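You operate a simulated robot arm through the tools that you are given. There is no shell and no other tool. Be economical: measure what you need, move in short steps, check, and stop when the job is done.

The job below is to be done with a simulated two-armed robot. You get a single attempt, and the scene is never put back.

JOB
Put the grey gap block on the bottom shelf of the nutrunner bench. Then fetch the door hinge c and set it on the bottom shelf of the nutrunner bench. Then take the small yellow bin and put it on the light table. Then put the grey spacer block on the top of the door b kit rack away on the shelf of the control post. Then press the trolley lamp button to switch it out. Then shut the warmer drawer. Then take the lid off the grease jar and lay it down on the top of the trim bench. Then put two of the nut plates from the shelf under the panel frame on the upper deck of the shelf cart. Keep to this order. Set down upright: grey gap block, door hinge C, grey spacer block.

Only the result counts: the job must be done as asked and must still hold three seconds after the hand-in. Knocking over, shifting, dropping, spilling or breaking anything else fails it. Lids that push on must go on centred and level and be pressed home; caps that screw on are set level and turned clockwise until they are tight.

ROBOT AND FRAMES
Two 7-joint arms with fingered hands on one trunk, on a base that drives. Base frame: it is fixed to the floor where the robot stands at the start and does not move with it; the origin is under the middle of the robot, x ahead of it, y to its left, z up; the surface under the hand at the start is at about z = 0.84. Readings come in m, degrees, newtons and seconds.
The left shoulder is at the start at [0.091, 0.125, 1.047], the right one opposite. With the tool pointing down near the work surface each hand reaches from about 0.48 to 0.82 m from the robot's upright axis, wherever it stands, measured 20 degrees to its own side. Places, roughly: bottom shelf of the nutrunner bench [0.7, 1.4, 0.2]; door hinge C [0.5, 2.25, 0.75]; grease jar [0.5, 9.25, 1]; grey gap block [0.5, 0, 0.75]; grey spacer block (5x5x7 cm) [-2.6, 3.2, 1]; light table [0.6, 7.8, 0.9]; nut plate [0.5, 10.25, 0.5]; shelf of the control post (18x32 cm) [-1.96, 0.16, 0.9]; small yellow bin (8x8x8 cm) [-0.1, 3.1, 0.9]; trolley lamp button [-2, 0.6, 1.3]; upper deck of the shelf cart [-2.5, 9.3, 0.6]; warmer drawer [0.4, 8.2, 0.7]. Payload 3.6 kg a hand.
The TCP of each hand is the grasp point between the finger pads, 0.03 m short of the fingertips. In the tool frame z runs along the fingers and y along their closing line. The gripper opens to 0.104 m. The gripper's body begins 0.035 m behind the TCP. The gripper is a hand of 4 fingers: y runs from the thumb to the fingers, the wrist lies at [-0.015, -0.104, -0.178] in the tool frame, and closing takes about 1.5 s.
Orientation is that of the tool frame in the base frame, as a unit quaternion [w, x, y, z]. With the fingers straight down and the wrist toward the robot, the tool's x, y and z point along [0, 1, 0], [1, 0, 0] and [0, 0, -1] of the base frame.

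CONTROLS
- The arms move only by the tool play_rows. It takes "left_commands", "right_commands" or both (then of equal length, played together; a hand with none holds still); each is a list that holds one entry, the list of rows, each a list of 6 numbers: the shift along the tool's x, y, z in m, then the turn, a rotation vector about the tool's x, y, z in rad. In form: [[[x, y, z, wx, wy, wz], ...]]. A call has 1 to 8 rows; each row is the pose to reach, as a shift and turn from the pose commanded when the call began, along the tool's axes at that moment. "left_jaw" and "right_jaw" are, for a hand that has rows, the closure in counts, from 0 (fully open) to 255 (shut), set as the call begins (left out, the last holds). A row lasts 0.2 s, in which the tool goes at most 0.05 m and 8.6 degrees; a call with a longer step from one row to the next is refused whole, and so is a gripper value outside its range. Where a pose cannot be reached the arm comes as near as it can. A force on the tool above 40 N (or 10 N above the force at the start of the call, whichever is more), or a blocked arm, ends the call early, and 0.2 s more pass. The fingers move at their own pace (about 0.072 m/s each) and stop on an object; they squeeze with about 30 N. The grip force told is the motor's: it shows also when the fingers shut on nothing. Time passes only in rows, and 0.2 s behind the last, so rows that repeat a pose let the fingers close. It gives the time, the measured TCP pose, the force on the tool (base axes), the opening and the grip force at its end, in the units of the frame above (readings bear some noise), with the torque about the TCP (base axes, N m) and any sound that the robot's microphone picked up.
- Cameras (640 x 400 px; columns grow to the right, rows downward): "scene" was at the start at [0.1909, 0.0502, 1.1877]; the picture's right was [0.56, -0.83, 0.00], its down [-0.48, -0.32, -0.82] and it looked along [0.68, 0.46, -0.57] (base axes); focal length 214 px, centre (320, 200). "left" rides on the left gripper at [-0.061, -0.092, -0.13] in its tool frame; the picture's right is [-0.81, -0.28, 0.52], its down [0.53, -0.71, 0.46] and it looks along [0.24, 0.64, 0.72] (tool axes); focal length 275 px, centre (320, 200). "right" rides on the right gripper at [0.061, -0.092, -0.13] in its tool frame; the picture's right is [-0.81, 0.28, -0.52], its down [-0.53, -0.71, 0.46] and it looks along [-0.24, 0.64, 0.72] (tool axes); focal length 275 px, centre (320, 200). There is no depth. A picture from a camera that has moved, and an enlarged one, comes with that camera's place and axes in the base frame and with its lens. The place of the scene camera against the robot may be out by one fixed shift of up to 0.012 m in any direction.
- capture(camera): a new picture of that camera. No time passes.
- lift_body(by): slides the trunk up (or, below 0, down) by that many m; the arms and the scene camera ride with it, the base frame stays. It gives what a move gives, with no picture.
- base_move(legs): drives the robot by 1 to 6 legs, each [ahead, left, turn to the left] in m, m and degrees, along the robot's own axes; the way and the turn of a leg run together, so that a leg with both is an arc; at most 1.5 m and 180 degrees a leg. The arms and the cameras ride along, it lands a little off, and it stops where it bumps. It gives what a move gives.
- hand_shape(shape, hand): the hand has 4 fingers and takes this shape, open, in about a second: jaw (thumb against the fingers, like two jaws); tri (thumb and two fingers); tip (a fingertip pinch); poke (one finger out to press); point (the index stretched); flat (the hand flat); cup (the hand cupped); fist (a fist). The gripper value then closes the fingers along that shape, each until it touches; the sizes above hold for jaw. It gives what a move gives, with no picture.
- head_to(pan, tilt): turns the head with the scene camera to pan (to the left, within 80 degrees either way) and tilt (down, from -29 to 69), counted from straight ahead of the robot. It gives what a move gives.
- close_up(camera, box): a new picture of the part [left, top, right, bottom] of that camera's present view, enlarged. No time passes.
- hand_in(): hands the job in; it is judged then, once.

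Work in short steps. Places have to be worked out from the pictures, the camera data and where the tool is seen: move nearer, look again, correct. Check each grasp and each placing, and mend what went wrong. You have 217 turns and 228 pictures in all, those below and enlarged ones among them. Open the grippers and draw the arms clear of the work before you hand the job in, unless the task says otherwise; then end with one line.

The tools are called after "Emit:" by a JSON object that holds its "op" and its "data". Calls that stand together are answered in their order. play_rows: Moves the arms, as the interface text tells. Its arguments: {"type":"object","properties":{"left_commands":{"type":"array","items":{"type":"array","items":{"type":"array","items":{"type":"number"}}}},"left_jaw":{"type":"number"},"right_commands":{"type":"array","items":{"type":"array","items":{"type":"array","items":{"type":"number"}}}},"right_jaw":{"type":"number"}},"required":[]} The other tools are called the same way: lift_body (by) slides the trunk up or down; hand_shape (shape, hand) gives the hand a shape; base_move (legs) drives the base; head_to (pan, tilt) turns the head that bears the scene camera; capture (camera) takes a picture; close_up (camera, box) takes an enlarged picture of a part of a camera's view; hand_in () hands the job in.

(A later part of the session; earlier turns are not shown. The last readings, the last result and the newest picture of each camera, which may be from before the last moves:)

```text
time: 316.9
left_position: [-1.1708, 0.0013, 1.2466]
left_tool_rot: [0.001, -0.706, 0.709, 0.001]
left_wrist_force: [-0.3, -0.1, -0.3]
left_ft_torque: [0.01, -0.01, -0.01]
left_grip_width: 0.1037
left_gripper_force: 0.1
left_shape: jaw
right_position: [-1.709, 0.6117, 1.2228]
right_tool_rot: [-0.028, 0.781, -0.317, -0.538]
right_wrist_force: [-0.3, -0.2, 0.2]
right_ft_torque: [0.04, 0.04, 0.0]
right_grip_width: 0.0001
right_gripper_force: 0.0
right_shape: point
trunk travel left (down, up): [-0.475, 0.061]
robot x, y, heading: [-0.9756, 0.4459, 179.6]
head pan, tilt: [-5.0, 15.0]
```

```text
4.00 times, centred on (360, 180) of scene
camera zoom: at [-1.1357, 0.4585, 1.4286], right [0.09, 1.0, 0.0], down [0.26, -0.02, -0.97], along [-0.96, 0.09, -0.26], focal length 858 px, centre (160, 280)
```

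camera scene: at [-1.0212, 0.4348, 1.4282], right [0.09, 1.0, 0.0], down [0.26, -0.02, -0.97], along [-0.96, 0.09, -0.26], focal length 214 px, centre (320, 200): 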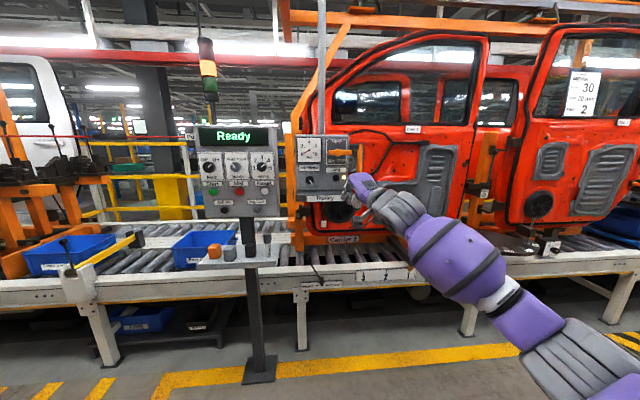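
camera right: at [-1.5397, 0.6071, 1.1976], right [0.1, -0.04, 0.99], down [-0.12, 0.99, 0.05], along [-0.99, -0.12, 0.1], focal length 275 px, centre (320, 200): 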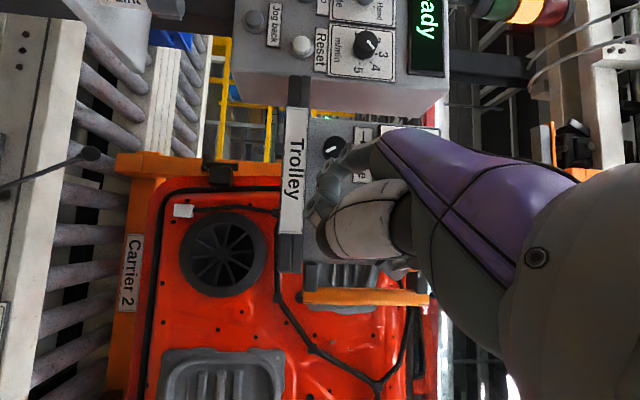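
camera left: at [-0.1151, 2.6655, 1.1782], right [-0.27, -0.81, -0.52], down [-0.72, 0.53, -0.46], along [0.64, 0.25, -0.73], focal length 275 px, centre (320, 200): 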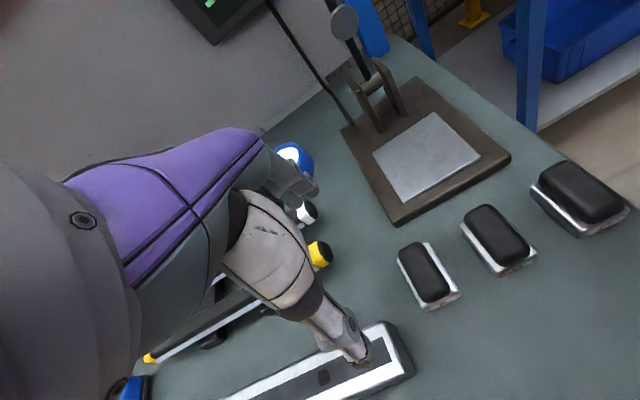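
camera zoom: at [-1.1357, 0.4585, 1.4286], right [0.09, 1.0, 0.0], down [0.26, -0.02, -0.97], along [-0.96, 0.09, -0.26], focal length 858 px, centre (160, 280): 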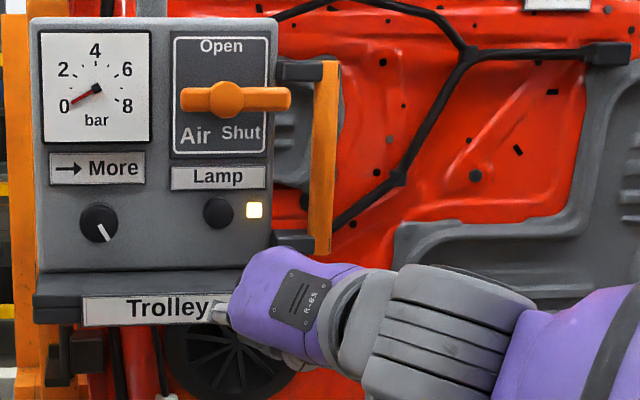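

Now the index leads low-left and the thumb is to the side. I raise and shift to align the tip with the button, then check.

Emit:
{"op": "play_rows", "data": {"right_commands": [[[-0.03, 0, -0.008, 0, 0, 0], [-0.061, -0.001, -0.0158, 0, 0, 0], [-0.061, -0.001, -0.0158, 0, 0, 0]]]}}

Emit:
{"op": "base_move", "data": {"legs": [[0.08, 0, 0]]}}

Emit:
{"op": "close_up", "data": {"camera": "scene", "box": [290, 130, 430, 230]}}

Emit:
{"op": "capture", "data": {"camera": "right"}}

```text
time: 317.7
left_position: [-1.1708, 0.0014, 1.2453]
left_tool_rot: [0.0, -0.705, 0.709, 0.001]
left_wrist_force: [0.5, 0.3, 0.5]
left_ft_torque: [-0.02, -0.03, -0.01]
left_grip_width: 0.1038
left_gripper_force: 0.1
left_shape: jaw
right_position: [-1.7106, 0.6362, 1.2807]
right_tool_rot: [-0.027, 0.78, -0.318, -0.538]
right_wrist_force: [0.1, 0.4, -0.4]
right_ft_torque: [0.01, 0.01, 0.01]
right_grip_width: 0.0002
right_gripper_force: 0.1
right_shape: point
trunk travel left (down, up): [-0.475, 0.061]
robot x, y, heading: [-0.9717, 0.449, 179.6]
head pan, tilt: [-5.0, 15.0]
```

```text
time: 318.8
left_position: [-1.2497, 0.0024, 1.246]
left_tool_rot: [0.001, -0.705, 0.709, 0.002]
left_wrist_force: [0.2, -0.8, 0.1]
left_ft_torque: [0.01, -0.04, -0.03]
left_grip_width: 0.1035
left_gripper_force: 0.0
left_shape: jaw
right_position: [-1.7913, 0.6348, 1.2804]
right_tool_rot: [-0.026, 0.78, -0.317, -0.539]
right_wrist_force: [-0.9, -0.2, -0.3]
right_ft_torque: [-0.02, -0.05, -0.01]
right_grip_width: 0.0
right_gripper_force: 0.1
right_shape: point
trunk travel left (down, up): [-0.475, 0.061]
robot x, y, heading: [-1.0552, 0.4488, 179.4]
head pan, tilt: [-5.0, 15.0]
```

```text
4.00 times, centred on (360, 180) of scene
camera zoom: at [-1.2166, 0.459, 1.4286], right [0.09, 1.0, 0.0], down [0.26, -0.02, -0.97], along [-0.96, 0.09, -0.26], focal length 858 px, centre (160, 280)
```

zoom: 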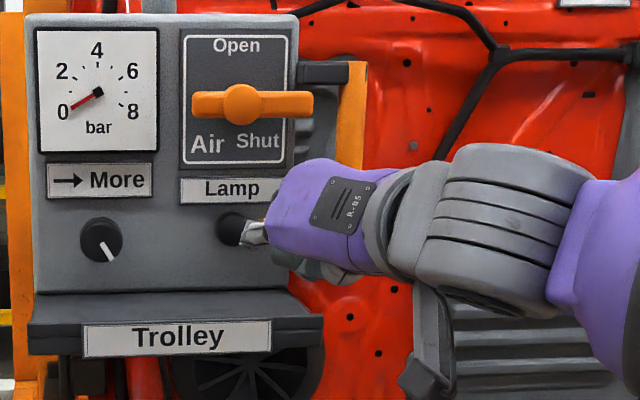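

```text
124 pictures are left
camera right: at [-1.6212, 0.6305, 1.255], right [0.1, -0.04, 0.99], down [-0.12, 0.99, 0.05], along [-0.99, -0.12, 0.1], focal length 275 px, centre (320, 200)
```

right: 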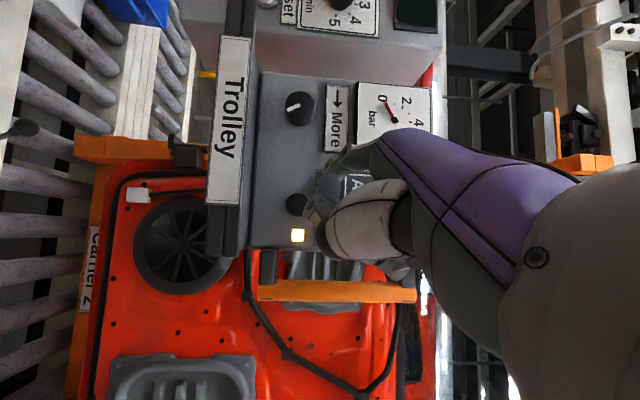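

The tip is ~6 cm in front of the button and within a few mm of its line. I move 4.5 cm closer with the base and then press in small arm steps, watching the force.

Emit:
{"op": "base_move", "data": {"legs": [[0.04, 0, 0]]}}

Emit:
{"op": "play_rows", "data": {"right_commands": [[[0.008, 0, 0.002, 0, 0, 0], [0.006, 0.005, 0.01, 0, 0, 0], [0.004, 0.0105, 0.0184, 0, 0, 0]]]}}

Emit:
{"op": "close_up", "data": {"camera": "scene", "box": [290, 130, 430, 230]}}

```text
time: 319.7
left_position: [-1.2894, 0.0017, 1.2456]
left_tool_rot: [0.001, -0.706, 0.708, 0.0]
left_wrist_force: [-0.2, 1.1, 0.5]
left_ft_torque: [-0.01, 0.01, 0.01]
left_grip_width: 0.1037
left_gripper_force: 0.0
left_shape: jaw
right_position: [-1.8295, 0.6352, 1.2814]
right_tool_rot: [-0.026, 0.78, -0.317, -0.538]
right_wrist_force: [0.3, 0.3, -0.1]
right_ft_torque: [0.02, -0.03, 0.02]
right_grip_width: 0.0001
right_gripper_force: 0.0
right_shape: point
trunk travel left (down, up): [-0.475, 0.061]
robot x, y, heading: [-1.0972, 0.4453, 179.4]
head pan, tilt: [-5.0, 15.0]
```

```text
time: 320.5
left_position: [-1.2903, 0.0018, 1.2451]
left_tool_rot: [0.001, -0.706, 0.708, 0.0]
left_wrist_force: [0.8, 0.0, -0.1]
left_ft_torque: [-0.03, 0.02, -0.03]
left_grip_width: 0.1042
left_gripper_force: 0.1
left_shape: jaw
right_position: [-1.8496, 0.6324, 1.2732]
right_tool_rot: [-0.025, 0.781, -0.315, -0.539]
right_wrist_force: [0.3, 0.8, -0.2]
right_ft_torque: [0.04, 0.03, 0.02]
right_grip_width: 0.0002
right_gripper_force: 0.1
right_shape: point
trunk travel left (down, up): [-0.475, 0.061]
robot x, y, heading: [-1.0952, 0.4505, 179.6]
head pan, tilt: [-5.0, 15.0]
```

```text
4.00 times, centred on (360, 180) of scene
camera zoom: at [-1.2551, 0.4591, 1.4287], right [0.09, 1.0, 0.0], down [0.26, -0.02, -0.97], along [-0.96, 0.09, -0.26], focal length 858 px, centre (160, 280)
```

zoom: 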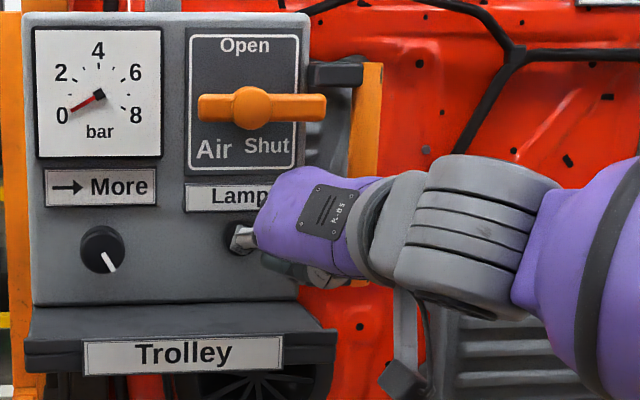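

Tip is right in front of the button. Pressing in 5 mm steps.

Emit:
{"op": "play_rows", "data": {"right_commands": [[[-0.0011, 0.0026, 0.0041, 0, 0, 0], [-0.0022, 0.0052, 0.0082, 0, 0, 0], [-0.0033, 0.0079, 0.0123, 0, 0, 0], [-0.0044, 0.0105, 0.0164, 0, 0, 0], [-0.0055, 0.0131, 0.0206, 0, 0, 0]]]}}

Emit:
{"op": "close_up", "data": {"camera": "scene", "box": [290, 130, 430, 230]}}

Emit:
{"op": "capture", "data": {"camera": "right"}}

```text
time: 321.7
left_position: [-1.2894, 0.002, 1.2461]
left_tool_rot: [0.001, -0.705, 0.709, 0.001]
left_wrist_force: [0.7, 0.7, -0.2]
left_ft_torque: [0.0, -0.02, 0.0]
left_grip_width: 0.1037
left_gripper_force: 0.1
left_shape: jaw
right_position: [-1.8746, 0.6317, 1.2733]
right_tool_rot: [-0.026, 0.78, -0.317, -0.539]
right_wrist_force: [0.8, -0.7, -0.1]
right_ft_torque: [-0.04, 0.0, -0.01]
right_grip_width: 0.0
right_gripper_force: 0.0
right_shape: point
trunk travel left (down, up): [-0.475, 0.061]
robot x, y, heading: [-1.0953, 0.4505, 179.6]
head pan, tilt: [-5.0, 15.0]
```

```text
4.00 times, centred on (360, 180) of scene
camera zoom: at [-1.2555, 0.4592, 1.4286], right [0.09, 1.0, 0.0], down [0.26, -0.02, -0.97], along [-0.96, 0.09, -0.26], focal length 858 px, centre (160, 280)
```

zoom: 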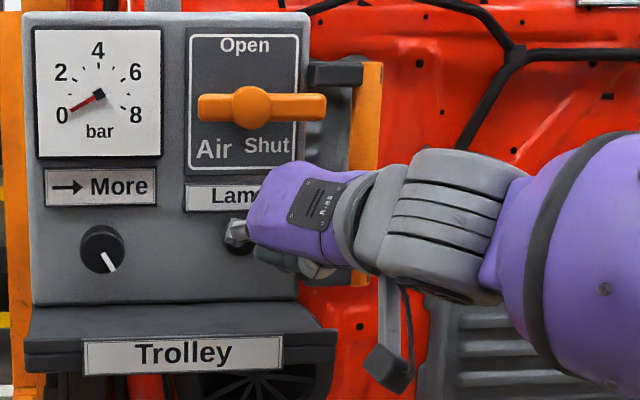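

```text
121 pictures are left
camera right: at [-1.7053, 0.6275, 1.2476], right [0.11, -0.04, 0.99], down [-0.12, 0.99, 0.05], along [-0.99, -0.12, 0.1], focal length 275 px, centre (320, 200)
```

right: 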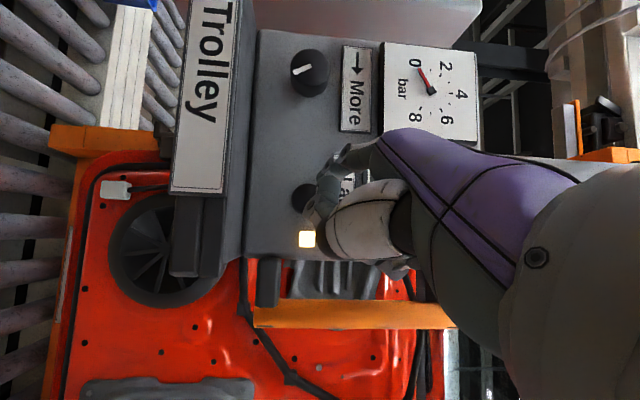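

No contact yet; the tip reads slightly above the button centre. I lower 5 mm and continue pressing.

Emit:
{"op": "play_rows", "data": {"right_commands": [[[0.0043, -0.0015, 0.0021, 0, 0, 0], [0.0032, 0.0011, 0.0062, 0, 0, 0], [0.0021, 0.0037, 0.0103, 0, 0, 0], [0.001, 0.0064, 0.0144, 0, 0, 0], [-0.0001, 0.009, 0.0185, 0, 0, 0], [-0.0012, 0.0116, 0.0227, 0, 0, 0]]]}}

Emit:
{"op": "close_up", "data": {"camera": "scene", "box": [290, 130, 430, 230]}}

Emit:
{"op": "capture", "data": {"camera": "right"}}

```text
time: 323.1
left_position: [-1.2906, 0.002, 1.2463]
left_tool_rot: [0.0, -0.705, 0.709, 0.001]
left_wrist_force: [1.0, -1.0, -0.6]
left_ft_torque: [0.01, -0.03, -0.01]
left_grip_width: 0.104
left_gripper_force: 0.0
left_shape: jaw
right_position: [-1.9003, 0.6319, 1.267]
right_tool_rot: [-0.026, 0.781, -0.316, -0.539]
right_wrist_force: [0.7, 0.1, -0.3]
right_ft_torque: [-0.02, 0.02, 0.04]
right_grip_width: 0.0
right_gripper_force: 0.0
right_shape: point
trunk travel left (down, up): [-0.475, 0.061]
robot x, y, heading: [-1.094, 0.4536, 179.6]
head pan, tilt: [-5.0, 15.0]
```

```text
4.00 times, centred on (360, 180) of scene
camera zoom: at [-1.2555, 0.459, 1.4286], right [0.09, 1.0, 0.0], down [0.26, -0.02, -0.97], along [-0.96, 0.09, -0.26], focal length 858 px, centre (160, 280)
```

zoom: 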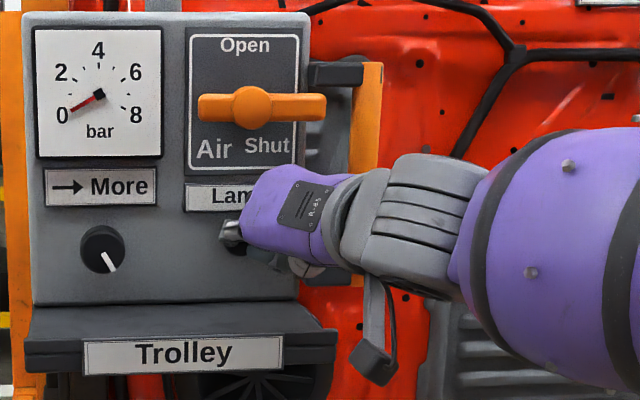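

```text
119 pictures are left
camera right: at [-1.7299, 0.6269, 1.2421], right [0.11, -0.04, 0.99], down [-0.12, 0.99, 0.05], along [-0.99, -0.13, 0.1], focal length 275 px, centre (320, 200)
```

right: 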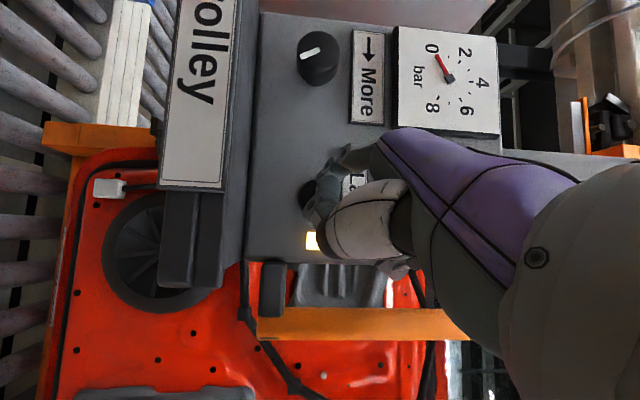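

The tip is drifting ~1 cm left of the button. I shift +y 1.1 cm and keep pressing forward.

Emit:
{"op": "play_rows", "data": {"right_commands": [[[-0.0051, -0.0088, 0.0042, 0, 0, 0], [-0.0062, -0.0062, 0.0083, 0, 0, 0], [-0.0073, -0.0036, 0.0124, 0, 0, 0], [-0.0084, -0.0009, 0.0165, 0, 0, 0], [-0.0095, 0.0017, 0.0206, 0, 0, 0], [-0.0106, 0.0043, 0.0247, 0, 0, 0]]]}}

Emit:
{"op": "close_up", "data": {"camera": "scene", "box": [290, 130, 430, 230]}}

Emit:
{"op": "close_up", "data": {"camera": "right", "box": [240, 120, 400, 280]}}

```text
time: 324.5
left_position: [-1.2862, 0.0008, 1.247]
left_tool_rot: [-0.001, -0.705, 0.709, 0.002]
left_wrist_force: [-0.7, -0.2, 0.6]
left_ft_torque: [-0.02, 0.01, -0.01]
left_grip_width: 0.1041
left_gripper_force: 0.1
left_shape: jaw
right_position: [-1.9176, 0.6421, 1.2716]
right_tool_rot: [-0.023, 0.779, -0.316, -0.542]
right_wrist_force: [21.9, -1.7, 0.5]
right_ft_torque: [-0.07, -0.01, 1.13]
right_grip_width: 0.0
right_gripper_force: 0.1
right_shape: point
right hand out of reach, approached as far as the arm can: row 6
trunk travel left (down, up): [-0.475, 0.061]
robot x, y, heading: [-1.0942, 0.4498, 179.4]
head pan, tilt: [-5.0, 15.0]
heard: click
```

```text
4.00 times, centred on (360, 180) of scene
camera zoom: at [-1.2509, 0.4593, 1.4292], right [0.09, 1.0, 0.0], down [0.25, -0.02, -0.97], along [-0.96, 0.09, -0.26], focal length 858 px, centre (160, 280)
```

zoom: 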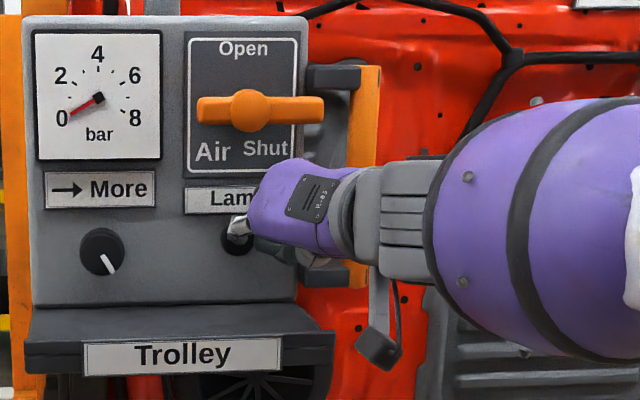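

```text
2.50 times, centred on (320, 200) of right
camera zoom: at [-1.7474, 0.6378, 1.2452], right [0.11, -0.04, 0.99], down [-0.12, 0.99, 0.05], along [-0.99, -0.13, 0.11], focal length 688 px, centre (320, 200)
```

zoom: 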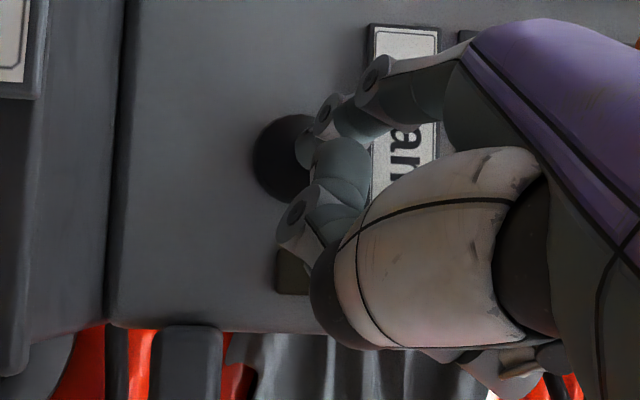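

A click was heard, and the lamp now looks dark. I retreat and confirm.

Emit:
{"op": "play_rows", "data": {"right_commands": [[[0.004, -0.01, -0.0164, 0, 0, 0], [0.008, -0.02, -0.0328, 0, 0, 0], [0.008, -0.02, -0.0328, 0, 0, 0]]]}}

Emit:
{"op": "base_move", "data": {"legs": [[-0.35, 0, 0]]}}

Emit:
{"op": "close_up", "data": {"camera": "scene", "box": [230, 110, 430, 290]}}

```text
time: 325.3
left_position: [-1.2886, 0.0019, 1.2468]
left_tool_rot: [0.001, -0.706, 0.708, 0.0]
left_wrist_force: [0.8, -0.7, 0.2]
left_ft_torque: [0.03, -0.02, 0.01]
left_grip_width: 0.1038
left_gripper_force: 0.0
left_shape: jaw
right_position: [-1.8863, 0.642, 1.2682]
right_tool_rot: [-0.026, 0.78, -0.317, -0.54]
right_wrist_force: [-0.1, 0.7, -0.3]
right_ft_torque: [0.02, 0.0, -0.01]
right_grip_width: 0.0
right_gripper_force: 0.0
right_shape: point
trunk travel left (down, up): [-0.475, 0.061]
robot x, y, heading: [-1.0938, 0.449, 179.8]
head pan, tilt: [-5.0, 15.0]
```

```text
time: 327.5
left_position: [-0.9426, -0.0005, 1.2471]
left_tool_rot: [0.0, -0.703, 0.711, 0.001]
left_wrist_force: [0.3, 0.4, -0.5]
left_ft_torque: [0.0, 0.01, 0.0]
left_grip_width: 0.1038
left_gripper_force: 0.1
left_shape: jaw
right_position: [-1.5321, 0.6457, 1.2687]
right_tool_rot: [-0.028, 0.78, -0.319, -0.538]
right_wrist_force: [0.6, 0.0, 0.1]
right_ft_torque: [-0.01, -0.01, 0.02]
right_grip_width: 0.0
right_gripper_force: 0.0
right_shape: point
trunk travel left (down, up): [-0.475, 0.061]
robot x, y, heading: [-0.7459, 0.4435, 179.3]
head pan, tilt: [-5.0, 15.0]
```

```text
2.22 times, centred on (330, 200) of scene
camera zoom: at [-0.9048, 0.4573, 1.4286], right [0.1, 1.0, 0.0], down [0.26, -0.03, -0.97], along [-0.96, 0.1, -0.26], focal length 477 px, centre (298, 200)
```

zoom: 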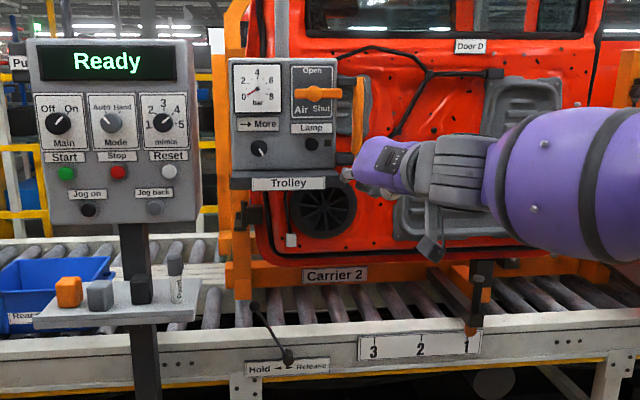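

The lamp is out. I return the right hand to its normal downward pose and the jaw shape before the long drive to the warmer drawer.

Emit:
{"op": "play_rows", "data": {"right_commands": [[[0.0055, -0.0131, -0.0206, -0.0286, 0.0685, 0.1078], [0.011, -0.0262, -0.0411, -0.0572, 0.137, 0.2155], [0.0165, -0.0394, -0.0617, -0.0858, 0.2055, 0.3233], [0.022, -0.0525, -0.0823, -0.1145, 0.274, 0.431], [0.0275, -0.0656, -0.1028, -0.143, 0.3425, 0.5388], [0.033, -0.0788, -0.1234, -0.1717, 0.411, 0.6465], [0.0385, -0.0919, -0.144, -0.2, 0.4795, 0.7543], [0.044, -0.105, -0.1645, -0.229, 0.548, 0.862]]]}}

Emit:
{"op": "play_rows", "data": {"right_commands": [[[0, 0, 0, 0.14, -0.0122, 0.0303], [0, 0, 0, 0.28, -0.0244, 0.0606], [0, 0, 0, 0.42, -0.0366, 0.0909], [0, 0, 0, 0.56, -0.0488, 0.1212], [0, 0, 0, 0.7, -0.061, 0.1515], [0, 0, 0, 0.84, -0.0732, 0.1818], [0, 0, 0, 0.998, -0.087, 0.216]]]}}

Emit:
{"op": "hand_shape", "data": {"shape": "jaw", "hand": "right"}}

Emit:
{"op": "lift_body", "data": {"by": -0.2}}

```text
time: 329.3
left_position: [-0.9427, 0.0005, 1.247]
left_tool_rot: [0.0, -0.704, 0.711, 0.001]
left_wrist_force: [0.7, 0.5, -0.2]
left_ft_torque: [0.02, 0.02, -0.01]
left_grip_width: 0.1039
left_gripper_force: 0.0
left_shape: jaw
right_position: [-1.3316, 0.6449, 1.2688]
right_tool_rot: [0.367, 0.687, -0.546, -0.309]
right_wrist_force: [1.0, -0.6, -0.2]
right_ft_torque: [-0.01, -0.01, 0.02]
right_grip_width: 0.0
right_gripper_force: 0.1
right_shape: point
trunk travel left (down, up): [-0.475, 0.061]
robot x, y, heading: [-0.7463, 0.4473, 179.0]
head pan, tilt: [-5.0, 15.0]
```

```text
refused: row 7 steps farther than a row can; nothing moved
```

```text
time: 330.2
left_position: [-0.9429, 0.0, 1.2471]
left_tool_rot: [0.001, -0.704, 0.711, 0.001]
left_wrist_force: [0.0, 0.8, -0.8]
left_ft_torque: [-0.01, 0.01, -0.01]
left_grip_width: 0.1036
left_gripper_force: 0.1
left_shape: jaw
right_position: [-1.3311, 0.6446, 1.2695]
right_tool_rot: [0.366, 0.688, -0.545, -0.309]
right_wrist_force: [0.1, -0.2, 0.2]
right_ft_torque: [0.02, -0.01, 0.02]
right_grip_width: 0.1039
right_gripper_force: 0.1
right_shape: jaw
trunk travel left (down, up): [-0.475, 0.061]
robot x, y, heading: [-0.7447, 0.4464, 179.2]
head pan, tilt: [-5.0, 15.0]
```

```text
time: 332.4
left_position: [-0.9426, 0.001, 1.0463]
left_tool_rot: [0.0, -0.703, 0.711, 0.001]
left_wrist_force: [-0.1, -0.8, 0.7]
left_ft_torque: [0.02, 0.01, -0.01]
left_grip_width: 0.104
left_gripper_force: 0.0
left_shape: jaw
right_position: [-1.3336, 0.6444, 1.0693]
right_tool_rot: [0.367, 0.687, -0.546, -0.31]
right_wrist_force: [0.4, -0.2, 0.4]
right_ft_torque: [-0.03, 0.03, -0.01]
right_grip_width: 0.1037
right_gripper_force: 0.1
right_shape: jaw
trunk travel left (down, up): [-0.275, 0.261]
robot x, y, heading: [-0.7452, 0.4439, 179.2]
head pan, tilt: [-5.0, 15.0]
```

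I redo the wrist rotation in even steps, then turn around and drive along the known-clear aisle to the warmer.

Emit:
{"op": "play_rows", "data": {"right_commands": [[[0, 0, 0, 0.125, -0.0109, 0.027], [0, 0, 0, 0.25, -0.0218, 0.054], [0, 0, 0, 0.374, -0.0326, 0.081], [0, 0, 0, 0.499, -0.0435, 0.108], [0, 0, 0, 0.624, -0.0544, 0.135], [0, 0, 0, 0.749, -0.0653, 0.162], [0, 0, 0, 0.873, -0.0761, 0.189], [0, 0, 0, 0.998, -0.087, 0.216]]], "right_jaw": 0}}

Emit:
{"op": "base_move", "data": {"legs": [[0, 0, -179.2], [-0.15, 1.5, 0], [0, 1.5, 0], [0, 1.5, 0]]}}

Emit:
{"op": "base_move", "data": {"legs": [[0, 1.5, 0], [0, 1.3, 0]]}}

Emit:
{"op": "head_to", "data": {"pan": 10, "tilt": 30}}

Emit:
{"op": "capture", "data": {"camera": "scene"}}

```text
time: 334.2
left_position: [-0.9429, -0.0007, 1.0455]
left_tool_rot: [0.002, -0.703, 0.711, 0.0]
left_wrist_force: [0.0, -0.2, 0.0]
left_ft_torque: [0.04, -0.02, 0.0]
left_grip_width: 0.1039
left_gripper_force: 0.1
left_shape: jaw
right_position: [-1.3337, 0.6448, 1.0673]
right_tool_rot: [0.001, -0.705, 0.709, -0.001]
right_wrist_force: [-0.1, 0.7, -0.2]
right_ft_torque: [-0.01, -0.01, 0.03]
right_grip_width: 0.1037
right_gripper_force: 0.1
right_shape: jaw
trunk travel left (down, up): [-0.275, 0.261]
robot x, y, heading: [-0.7437, 0.4477, 179.2]
head pan, tilt: [-5.0, 15.0]
```

```text
refused: leg 2 is longer than a leg can be; nothing moved
```

```text
time: 358.7
left_position: [-1.0566, -2.7866, 1.0467]
left_tool_rot: [0.0, -0.692, 0.722, 0.001]
left_wrist_force: [0.4, 0.6, 0.9]
left_ft_torque: [-0.02, 0.04, 0.01]
left_grip_width: 0.1037
left_gripper_force: 0.1
left_shape: jaw
right_position: [-1.428, -2.1317, 1.0676]
right_tool_rot: [-0.001, -0.694, 0.72, -0.001]
right_wrist_force: [-0.1, 0.3, -0.9]
right_ft_torque: [0.01, -0.01, 0.01]
right_grip_width: 0.1036
right_gripper_force: 0.1
right_shape: jaw
trunk travel left (down, up): [-0.275, 0.261]
robot x, y, heading: [-0.8469, -2.3499, 177.5]
head pan, tilt: [-5.0, 15.0]
```

```text
time: 359.4
left_position: [-1.0565, -2.7874, 1.0466]
left_tool_rot: [0.001, -0.693, 0.721, 0.0]
left_wrist_force: [0.7, 0.4, 0.1]
left_ft_torque: [-0.02, 0.02, -0.03]
left_grip_width: 0.104
left_gripper_force: 0.0
left_shape: jaw
right_position: [-1.4271, -2.1313, 1.068]
right_tool_rot: [-0.001, -0.695, 0.719, -0.001]
right_wrist_force: [-0.3, 0.3, -0.3]
right_ft_torque: [-0.02, 0.01, 0.01]
right_grip_width: 0.104
right_gripper_force: 0.1
right_shape: jaw
trunk travel left (down, up): [-0.275, 0.261]
robot x, y, heading: [-0.8464, -2.3494, 177.5]
head pan, tilt: [10.0, 30.0]
```

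```text
115 pictures are left
camera scene: at [-1.0643, -2.3526, 1.1956], right [-0.13, 0.99, 0.0], down [0.5, 0.07, -0.87], along [-0.86, -0.11, -0.5], focal length 214 px, centre (320, 200)
```

scene: 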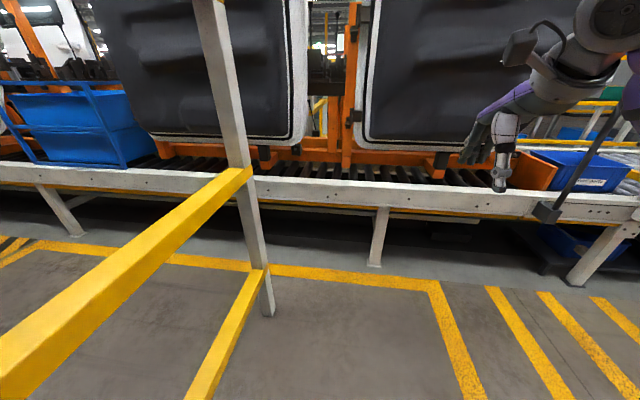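

A leg exceeded the limit and the robot drove the wrong way, but nothing was touched. I retrace the same path back.

Emit:
{"op": "base_move", "data": {"legs": [[0, -1.45, 0], [0, -1.35, 1.5]]}}

```text
time: 383.9
left_position: [-0.9728, -0.0081, 1.0458]
left_tool_rot: [0.0, 0.71, -0.704, -0.001]
left_wrist_force: [-0.1, -0.2, -0.7]
left_ft_torque: [0.01, 0.05, 0.03]
left_grip_width: 0.1039
left_gripper_force: 0.0
left_shape: jaw
right_position: [-1.3765, 0.6276, 1.0689]
right_tool_rot: [0.0, 0.712, -0.702, 0.0]
right_wrist_force: [-0.4, -0.1, 0.8]
right_ft_torque: [0.0, 0.01, -0.01]
right_grip_width: 0.1039
right_gripper_force: 0.1
right_shape: jaw
trunk travel left (down, up): [-0.275, 0.261]
robot x, y, heading: [-0.7818, 0.444, -179.8]
head pan, tilt: [10.0, 30.0]
```

Now I turn to face +x first and check the result before driving.

Emit:
{"op": "base_move", "data": {"legs": [[0, 0, 179.8], [-0.1, 0, 0]]}}

```text
time: 392.6
left_position: [-0.7502, 0.8974, 1.0465]
left_tool_rot: [0.001, 0.66, 0.751, 0.0]
left_wrist_force: [0.3, -0.3, -1.1]
left_ft_torque: [0.01, -0.06, 0.01]
left_grip_width: 0.1037
left_gripper_force: 0.0
left_shape: jaw
right_position: [-0.2731, 0.3148, 1.0675]
right_tool_rot: [0.0, 0.658, 0.753, 0.002]
right_wrist_force: [-0.2, 0.4, 1.2]
right_ft_torque: [0.01, -0.04, 0.03]
right_grip_width: 0.1039
right_gripper_force: 0.0
right_shape: jaw
trunk travel left (down, up): [-0.275, 0.261]
robot x, y, heading: [-0.881, 0.4285, 7.3]
head pan, tilt: [10.0, 30.0]
```

Heading is 7° off; I correct it and drive along the aisle.

Emit:
{"op": "base_move", "data": {"legs": [[-0.07, 0, -7.3], [0, 1.45, 0], [0, 1.45, 0], [0, 1.45, 0], [0, 1.45, 0], [0, 1.35, 0]]}}

Emit:
{"op": "head_to", "data": {"pan": 10, "tilt": 30}}

Emit:
{"op": "capture", "data": {"camera": "scene"}}

```text
time: 455.1
left_position: [-0.8373, 8.0195, 1.0459]
left_tool_rot: [0.001, 0.698, 0.716, -0.001]
left_wrist_force: [0.8, 0.0, 0.8]
left_ft_torque: [0.0, 0.02, -0.03]
left_grip_width: 0.1036
left_gripper_force: 0.0
left_shape: jaw
right_position: [-0.4246, 7.3903, 1.0678]
right_tool_rot: [-0.001, 0.696, 0.718, 0.0]
right_wrist_force: [0.0, -0.1, 0.0]
right_ft_torque: [-0.01, -0.01, 0.0]
right_grip_width: 0.1038
right_gripper_force: 0.0
right_shape: jaw
trunk travel left (down, up): [-0.275, 0.261]
robot x, y, heading: [-1.0159, 7.5664, 1.5]
head pan, tilt: [10.0, 30.0]
```

```text
time: 455.7
left_position: [-0.8384, 8.0204, 1.0462]
left_tool_rot: [0.001, 0.698, 0.716, -0.001]
left_wrist_force: [-0.4, 0.0, -0.4]
left_ft_torque: [0.0, 0.01, -0.01]
left_grip_width: 0.1038
left_gripper_force: 0.1
left_shape: jaw
right_position: [-0.4241, 7.3913, 1.0688]
right_tool_rot: [0.0, 0.696, 0.718, 0.001]
right_wrist_force: [-0.3, -0.1, 0.8]
right_ft_torque: [-0.03, 0.01, -0.01]
right_grip_width: 0.1038
right_gripper_force: 0.1
right_shape: jaw
trunk travel left (down, up): [-0.275, 0.261]
robot x, y, heading: [-1.0191, 7.5658, 1.3]
head pan, tilt: [10.0, 30.0]
```

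```text
114 pictures are left
camera scene: at [-0.8132, 7.5898, 1.1956], right [0.2, -0.98, 0.0], down [-0.49, -0.1, -0.87], along [0.85, 0.17, -0.5], focal length 214 px, centre (320, 200)
```

scene: 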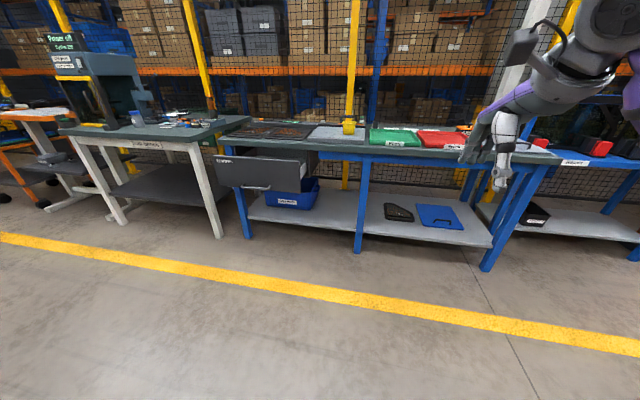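

The drawer (labelled Warmer) stands open. I drive in front of it and look closely.

Emit:
{"op": "base_move", "data": {"legs": [[0.5, 0.74, -1.3]]}}

Emit:
{"op": "head_to", "data": {"pan": -10, "tilt": 35}}

Emit:
{"op": "capture", "data": {"camera": "scene"}}

Emit:
{"op": "capture", "data": {"camera": "right"}}

```text
time: 462.7
left_position: [-0.3383, 8.7684, 1.0466]
left_tool_rot: [0.001, 0.706, 0.708, 0.0]
left_wrist_force: [1.0, 1.0, 0.4]
left_ft_torque: [0.03, 0.0, -0.01]
left_grip_width: 0.1037
left_gripper_force: 0.1
left_shape: jaw
right_position: [0.0601, 8.1286, 1.0674]
right_tool_rot: [-0.001, 0.704, 0.71, 0.001]
right_wrist_force: [0.7, -0.1, 0.2]
right_ft_torque: [0.03, -0.03, 0.0]
right_grip_width: 0.1038
right_gripper_force: 0.1
right_shape: jaw
trunk travel left (down, up): [-0.275, 0.261]
robot x, y, heading: [-0.5334, 8.3221, 0.2]
head pan, tilt: [10.0, 30.0]
```

```text
time: 463.5
left_position: [-0.3394, 8.7696, 1.0479]
left_tool_rot: [0.001, 0.707, 0.708, -0.001]
left_wrist_force: [0.1, -0.4, -0.7]
left_ft_torque: [-0.01, 0.0, 0.02]
left_grip_width: 0.104
left_gripper_force: 0.0
left_shape: jaw
right_position: [0.0605, 8.1295, 1.067]
right_tool_rot: [-0.001, 0.704, 0.71, 0.001]
right_wrist_force: [-0.6, 0.4, -0.3]
right_ft_torque: [0.0, 0.0, 0.03]
right_grip_width: 0.1038
right_gripper_force: 0.0
right_shape: jaw
trunk travel left (down, up): [-0.275, 0.261]
robot x, y, heading: [-0.5291, 8.321, 0.0]
head pan, tilt: [-10.0, 35.0]
```

```text
113 pictures are left
camera scene: at [-0.326, 8.3065, 1.1878], right [-0.17, -0.98, 0.0], down [-0.56, 0.1, -0.82], along [0.81, -0.14, -0.57], focal length 214 px, centre (320, 200)
```

scene: 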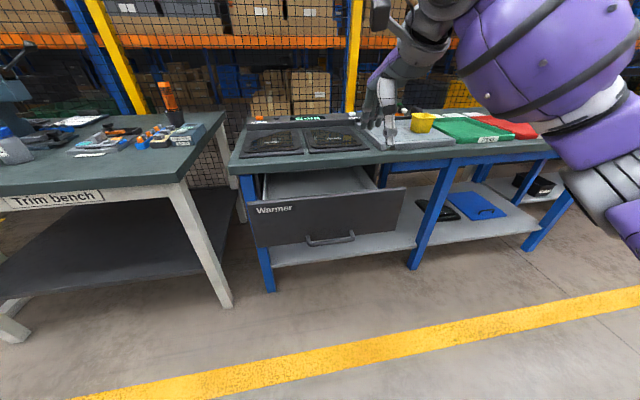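

```text
112 pictures are left
camera right: at [-0.0309, 8.1903, 1.1987], right [0.28, -0.81, 0.52], down [-0.71, -0.54, -0.46], along [0.65, -0.24, -0.73], focal length 275 px, centre (320, 200)
```

right: 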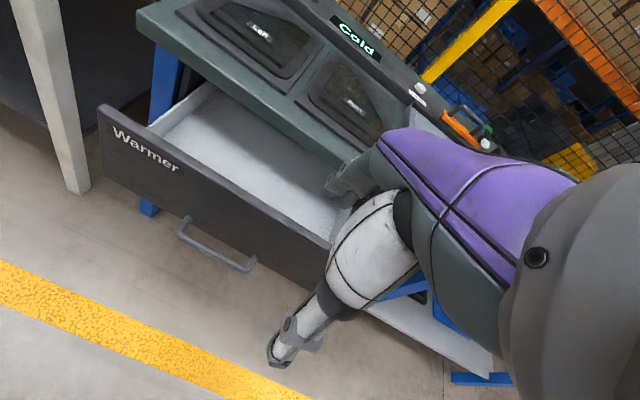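

Drawer front: x ≈ 0.235, y 7.91–8.43, z 0.61–0.79, handle at z ≈ 0.64. I'll push above the handle with closed, forward-pitched fingers under the table edge. First I lower and pitch in free space.

Emit:
{"op": "base_move", "data": {"legs": [[-0.08, 0.04, 0]]}}

Emit:
{"op": "lift_body", "data": {"by": -0.25}}

Emit:
{"op": "play_rows", "data": {"right_commands": [[[0, 0, 0.02, -0.1, 0, 0], [0, 0, 0.04, -0.2, 0, 0], [0, 0, 0.06, -0.3, 0, 0], [0, 0, 0.08, -0.4, 0, 0], [0, 0, 0.09, -0.5, 0, 0], [0, 0, 0.09, -0.6, 0, 0], [0, 0, 0.09, -0.68, 0, 0], [0, 0, 0.09, -0.68, 0, 0]]], "right_jaw": 255}}

Emit:
{"op": "capture", "data": {"camera": "scene"}}

Emit:
{"op": "capture", "data": {"camera": "right"}}

```text
time: 464.6
left_position: [-0.4176, 8.8077, 1.0457]
left_tool_rot: [0.001, 0.706, 0.708, 0.001]
left_wrist_force: [-0.5, 0.5, 1.0]
left_ft_torque: [-0.04, -0.01, 0.02]
left_grip_width: 0.1038
left_gripper_force: 0.0
left_shape: jaw
right_position: [-0.0194, 8.1694, 1.0676]
right_tool_rot: [0.0, 0.704, 0.71, 0.0]
right_wrist_force: [0.5, 0.6, -0.4]
right_ft_torque: [0.03, -0.02, 0.0]
right_grip_width: 0.1038
right_gripper_force: 0.0
right_shape: jaw
trunk travel left (down, up): [-0.275, 0.261]
robot x, y, heading: [-0.6094, 8.3608, -0.1]
head pan, tilt: [-10.0, 35.0]
```

```text
time: 467.2
left_position: [-0.4167, 8.8077, 0.7959]
left_tool_rot: [0.0, 0.707, 0.707, -0.001]
left_wrist_force: [0.0, -0.5, -0.1]
left_ft_torque: [0.0, 0.0, -0.01]
left_grip_width: 0.1039
left_gripper_force: 0.2
left_shape: jaw
right_position: [-0.0174, 8.1698, 0.8185]
right_tool_rot: [-0.001, 0.704, 0.71, 0.0]
right_wrist_force: [-1.0, -0.1, 0.6]
right_ft_torque: [0.02, -0.02, -0.03]
right_grip_width: 0.1037
right_gripper_force: 0.1
right_shape: jaw
trunk travel left (down, up): [-0.025, 0.511]
robot x, y, heading: [-0.6076, 8.3581, 0.2]
head pan, tilt: [-10.0, 35.0]
```

```text
time: 469.0
left_position: [-0.4163, 8.8076, 0.7968]
left_tool_rot: [0.001, 0.707, 0.707, 0.0]
left_wrist_force: [-0.2, -0.6, -0.9]
left_ft_torque: [-0.04, -0.01, 0.01]
left_grip_width: 0.1038
left_gripper_force: 0.0
left_shape: jaw
right_position: [-0.0136, 8.1683, 0.7286]
right_tool_rot: [0.234, 0.664, 0.669, 0.238]
right_wrist_force: [-0.2, -1.4, -1.0]
right_ft_torque: [0.01, 0.0, -0.03]
right_grip_width: 0.0
right_gripper_force: 30.3
right_shape: jaw
right hand out of reach, approached as far as the arm can: row 7, 8
trunk travel left (down, up): [-0.025, 0.511]
robot x, y, heading: [-0.6084, 8.3574, -0.2]
head pan, tilt: [-10.0, 35.0]
```

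```text
111 pictures are left
camera scene: at [-0.3229, 8.3456, 0.9218], right [-0.17, -0.98, 0.0], down [-0.56, 0.1, -0.82], along [0.81, -0.14, -0.57], focal length 214 px, centre (320, 200)
```

scene: 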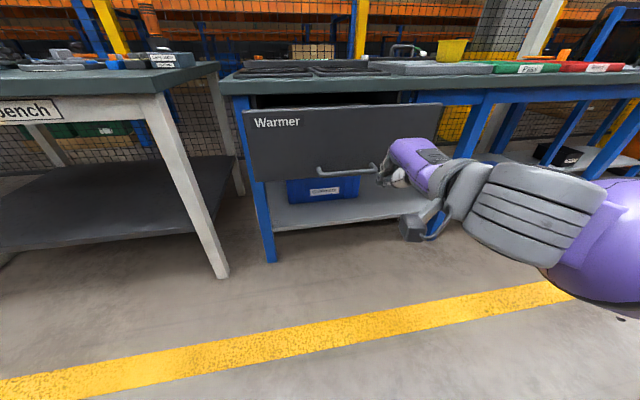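

```text
110 pictures are left
camera right: at [-0.1663, 8.2287, 0.7721], right [-0.11, -0.81, 0.57], down [-0.26, -0.53, -0.8], along [0.96, -0.24, -0.16], focal length 275 px, centre (320, 200)
```

right: 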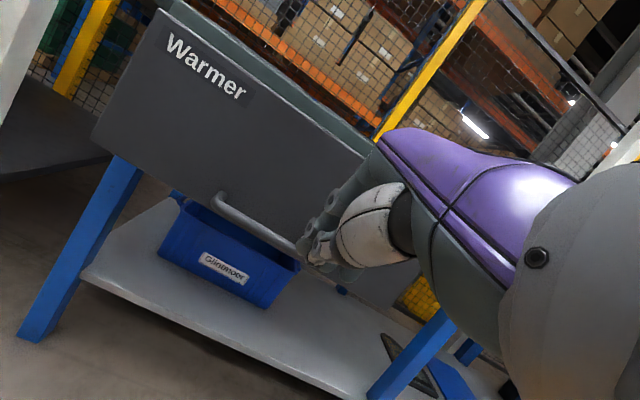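

The hand is under table-top height and above the handle line (tip z ≈ 0.705). I drive forward 0.2 m to come near the panel.

Emit:
{"op": "base_move", "data": {"legs": [[0.2, 0, 0]]}}

Emit:
{"op": "capture", "data": {"camera": "scene"}}

Emit:
{"op": "capture", "data": {"camera": "right"}}

```text
time: 470.6
left_position: [-0.2181, 8.8081, 0.7963]
left_tool_rot: [0.0, 0.707, 0.707, 0.0]
left_wrist_force: [-0.8, -0.1, 0.7]
left_ft_torque: [-0.02, 0.02, -0.02]
left_grip_width: 0.1041
left_gripper_force: 0.0
left_shape: jaw
right_position: [0.1862, 8.1693, 0.7279]
right_tool_rot: [0.234, 0.664, 0.669, 0.238]
right_wrist_force: [0.0, -0.5, -0.6]
right_ft_torque: [0.0, -0.02, -0.01]
right_grip_width: 0.0
right_gripper_force: 29.9
right_shape: jaw
trunk travel left (down, up): [-0.025, 0.511]
robot x, y, heading: [-0.4083, 8.3605, -0.0]
head pan, tilt: [-10.0, 35.0]
```

```text
109 pictures are left
camera scene: at [-0.1238, 8.3462, 0.9217], right [-0.17, -0.99, 0.0], down [-0.57, 0.1, -0.82], along [0.81, -0.14, -0.57], focal length 214 px, centre (320, 200)
```

scene: 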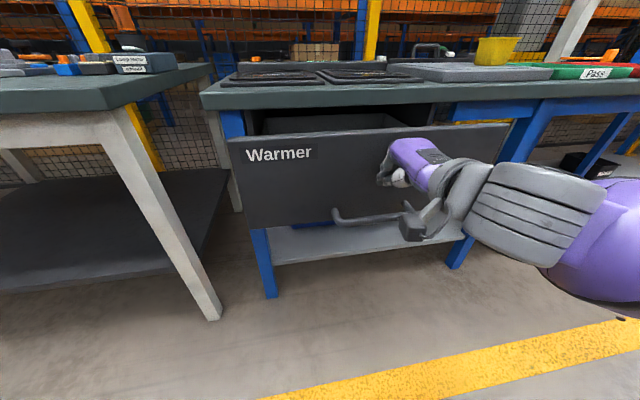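

```text
108 pictures are left
camera right: at [0.033, 8.2294, 0.7723], right [-0.1, -0.81, 0.57], down [-0.26, -0.53, -0.8], along [0.96, -0.24, -0.16], focal length 275 px, centre (320, 200)
```

right: 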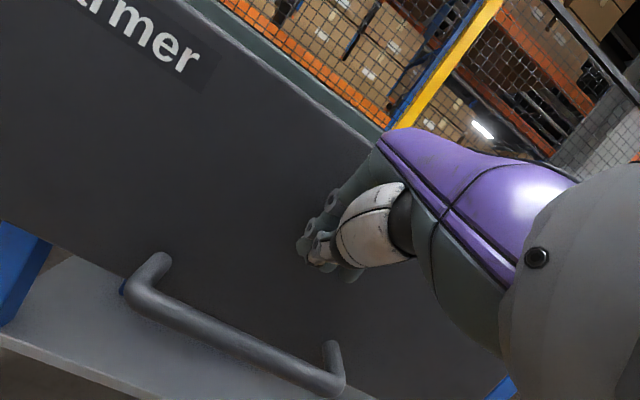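

Just short of the panel, above the handle. I push by driving 0.10 m more and check.

Emit:
{"op": "base_move", "data": {"legs": [[0.1, 0, 0]]}}

Emit:
{"op": "capture", "data": {"camera": "scene"}}

```text
time: 471.8
left_position: [-0.1189, 8.8085, 0.796]
left_tool_rot: [0.001, 0.705, 0.709, -0.002]
left_wrist_force: [-0.3, -0.2, 0.4]
left_ft_torque: [-0.01, -0.04, 0.02]
left_grip_width: 0.1038
left_gripper_force: 0.1
left_shape: jaw
right_position: [0.2859, 8.1708, 0.7282]
right_tool_rot: [0.233, 0.664, 0.67, 0.238]
right_wrist_force: [-0.6, 0.5, -0.2]
right_ft_torque: [0.02, -0.01, 0.0]
right_grip_width: 0.0001
right_gripper_force: 29.9
right_shape: jaw
trunk travel left (down, up): [-0.025, 0.511]
robot x, y, heading: [-0.3073, 8.3559, 0.3]
head pan, tilt: [-10.0, 35.0]
```

```text
107 pictures are left
camera scene: at [-0.0243, 8.3469, 0.9217], right [-0.17, -0.99, 0.0], down [-0.57, 0.1, -0.82], along [0.81, -0.14, -0.57], focal length 214 px, centre (320, 200)
```

scene: 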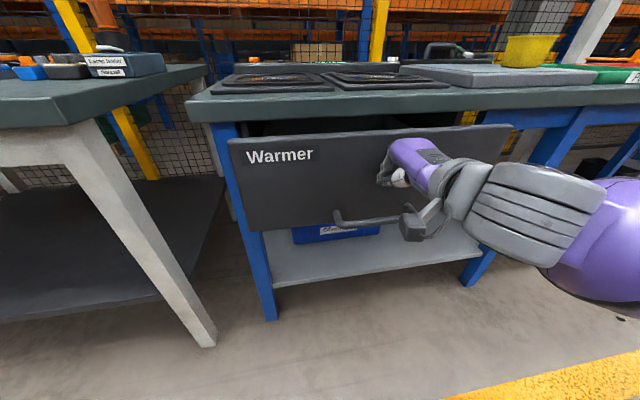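

The drawer is sliding in with almost no force. I push further 0.06 m.

Emit:
{"op": "base_move", "data": {"legs": [[0.06, 0, 0]]}}

Emit:
{"op": "capture", "data": {"camera": "scene"}}

Emit:
{"op": "capture", "data": {"camera": "right"}}

```text
time: 472.7
left_position: [-0.0577, 8.8077, 0.7964]
left_tool_rot: [0.0, 0.706, 0.709, 0.0]
left_wrist_force: [-0.8, -0.4, -0.2]
left_ft_torque: [0.02, 0.02, 0.01]
left_grip_width: 0.1039
left_gripper_force: 0.1
left_shape: jaw
right_position: [0.3459, 8.1704, 0.7276]
right_tool_rot: [0.234, 0.664, 0.67, 0.237]
right_wrist_force: [0.0, -0.5, 0.5]
right_ft_torque: [-0.02, -0.01, -0.01]
right_grip_width: 0.0
right_gripper_force: 30.3
right_shape: jaw
trunk travel left (down, up): [-0.025, 0.511]
robot x, y, heading: [-0.2485, 8.3608, 0.2]
head pan, tilt: [-10.0, 35.0]
```

```text
106 pictures are left
camera scene: at [0.0364, 8.3471, 0.9217], right [-0.17, -0.99, 0.0], down [-0.57, 0.1, -0.82], along [0.81, -0.14, -0.57], focal length 214 px, centre (320, 200)
```

scene: 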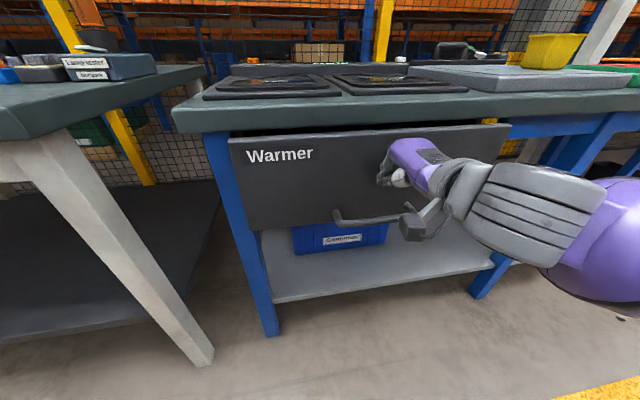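

```text
105 pictures are left
camera right: at [0.1934, 8.2306, 0.7722], right [-0.1, -0.81, 0.57], down [-0.26, -0.53, -0.8], along [0.96, -0.23, -0.16], focal length 275 px, centre (320, 200)
```

right: 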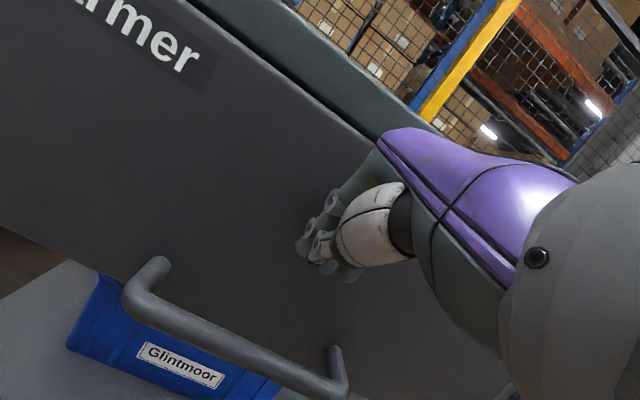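

Continuing the push in 4 cm bits until it stops.

Emit:
{"op": "base_move", "data": {"legs": [[0.04, 0, 0]]}}

Emit:
{"op": "capture", "data": {"camera": "scene"}}

```text
time: 473.6
left_position: [-0.0186, 8.8087, 0.7967]
left_tool_rot: [0.0, 0.705, 0.709, 0.0]
left_wrist_force: [-0.3, 0.0, 0.5]
left_ft_torque: [0.01, -0.01, -0.01]
left_grip_width: 0.1041
left_gripper_force: 0.0
left_shape: jaw
right_position: [0.3854, 8.1702, 0.7274]
right_tool_rot: [0.233, 0.663, 0.67, 0.237]
right_wrist_force: [-0.7, 0.5, -0.2]
right_ft_torque: [-0.01, -0.01, -0.01]
right_grip_width: 0.0002
right_gripper_force: 30.6
right_shape: jaw
trunk travel left (down, up): [-0.025, 0.511]
robot x, y, heading: [-0.2105, 8.3616, 0.1]
head pan, tilt: [-10.0, 35.0]
```

```text
104 pictures are left
camera scene: at [0.0759, 8.3474, 0.9217], right [-0.17, -0.99, 0.0], down [-0.57, 0.1, -0.82], along [0.81, -0.14, -0.57], focal length 214 px, centre (320, 200)
```

scene: 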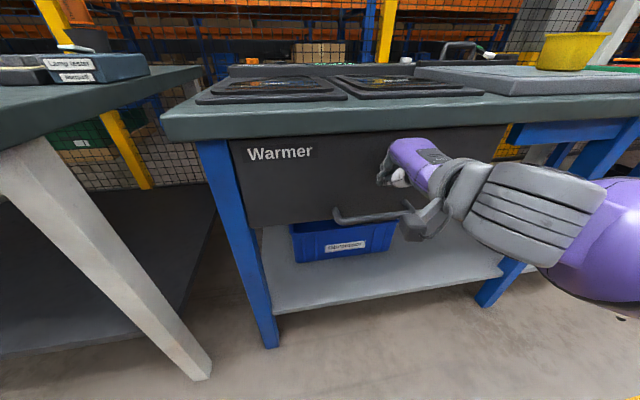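

Nearly flush with the table edge; still free. Another 3 cm.

Emit:
{"op": "base_move", "data": {"legs": [[0.03, 0, 0]]}}

Emit:
{"op": "capture", "data": {"camera": "scene"}}

```text
time: 474.6
left_position: [0.0112, 8.8084, 0.7954]
left_tool_rot: [0.0, 0.707, 0.707, -0.001]
left_wrist_force: [0.0, 0.3, 0.3]
left_ft_torque: [-0.01, 0.0, 0.01]
left_grip_width: 0.1036
left_gripper_force: 0.1
left_shape: jaw
right_position: [0.4121, 8.1716, 0.7275]
right_tool_rot: [0.233, 0.662, 0.672, 0.236]
right_wrist_force: [-9.3, -0.8, -1.2]
right_ft_torque: [0.01, 0.03, -0.12]
right_grip_width: 0.0
right_gripper_force: 29.9
right_shape: jaw
trunk travel left (down, up): [-0.025, 0.511]
robot x, y, heading: [-0.1783, 8.3605, -0.1]
head pan, tilt: [-10.0, 35.0]
stopped in leg 1: the force on the tool passed its limit at 41 N (the readings are from after the stop); the commanded pose is now the measured one
```

```text
103 pictures are left
camera scene: at [0.1061, 8.347, 0.9219], right [-0.17, -0.99, 0.0], down [-0.56, 0.1, -0.82], along [0.81, -0.14, -0.57], focal length 214 px, centre (320, 200)
```

scene: 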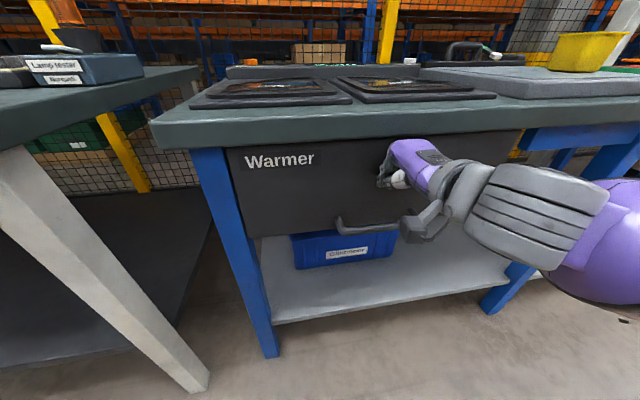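

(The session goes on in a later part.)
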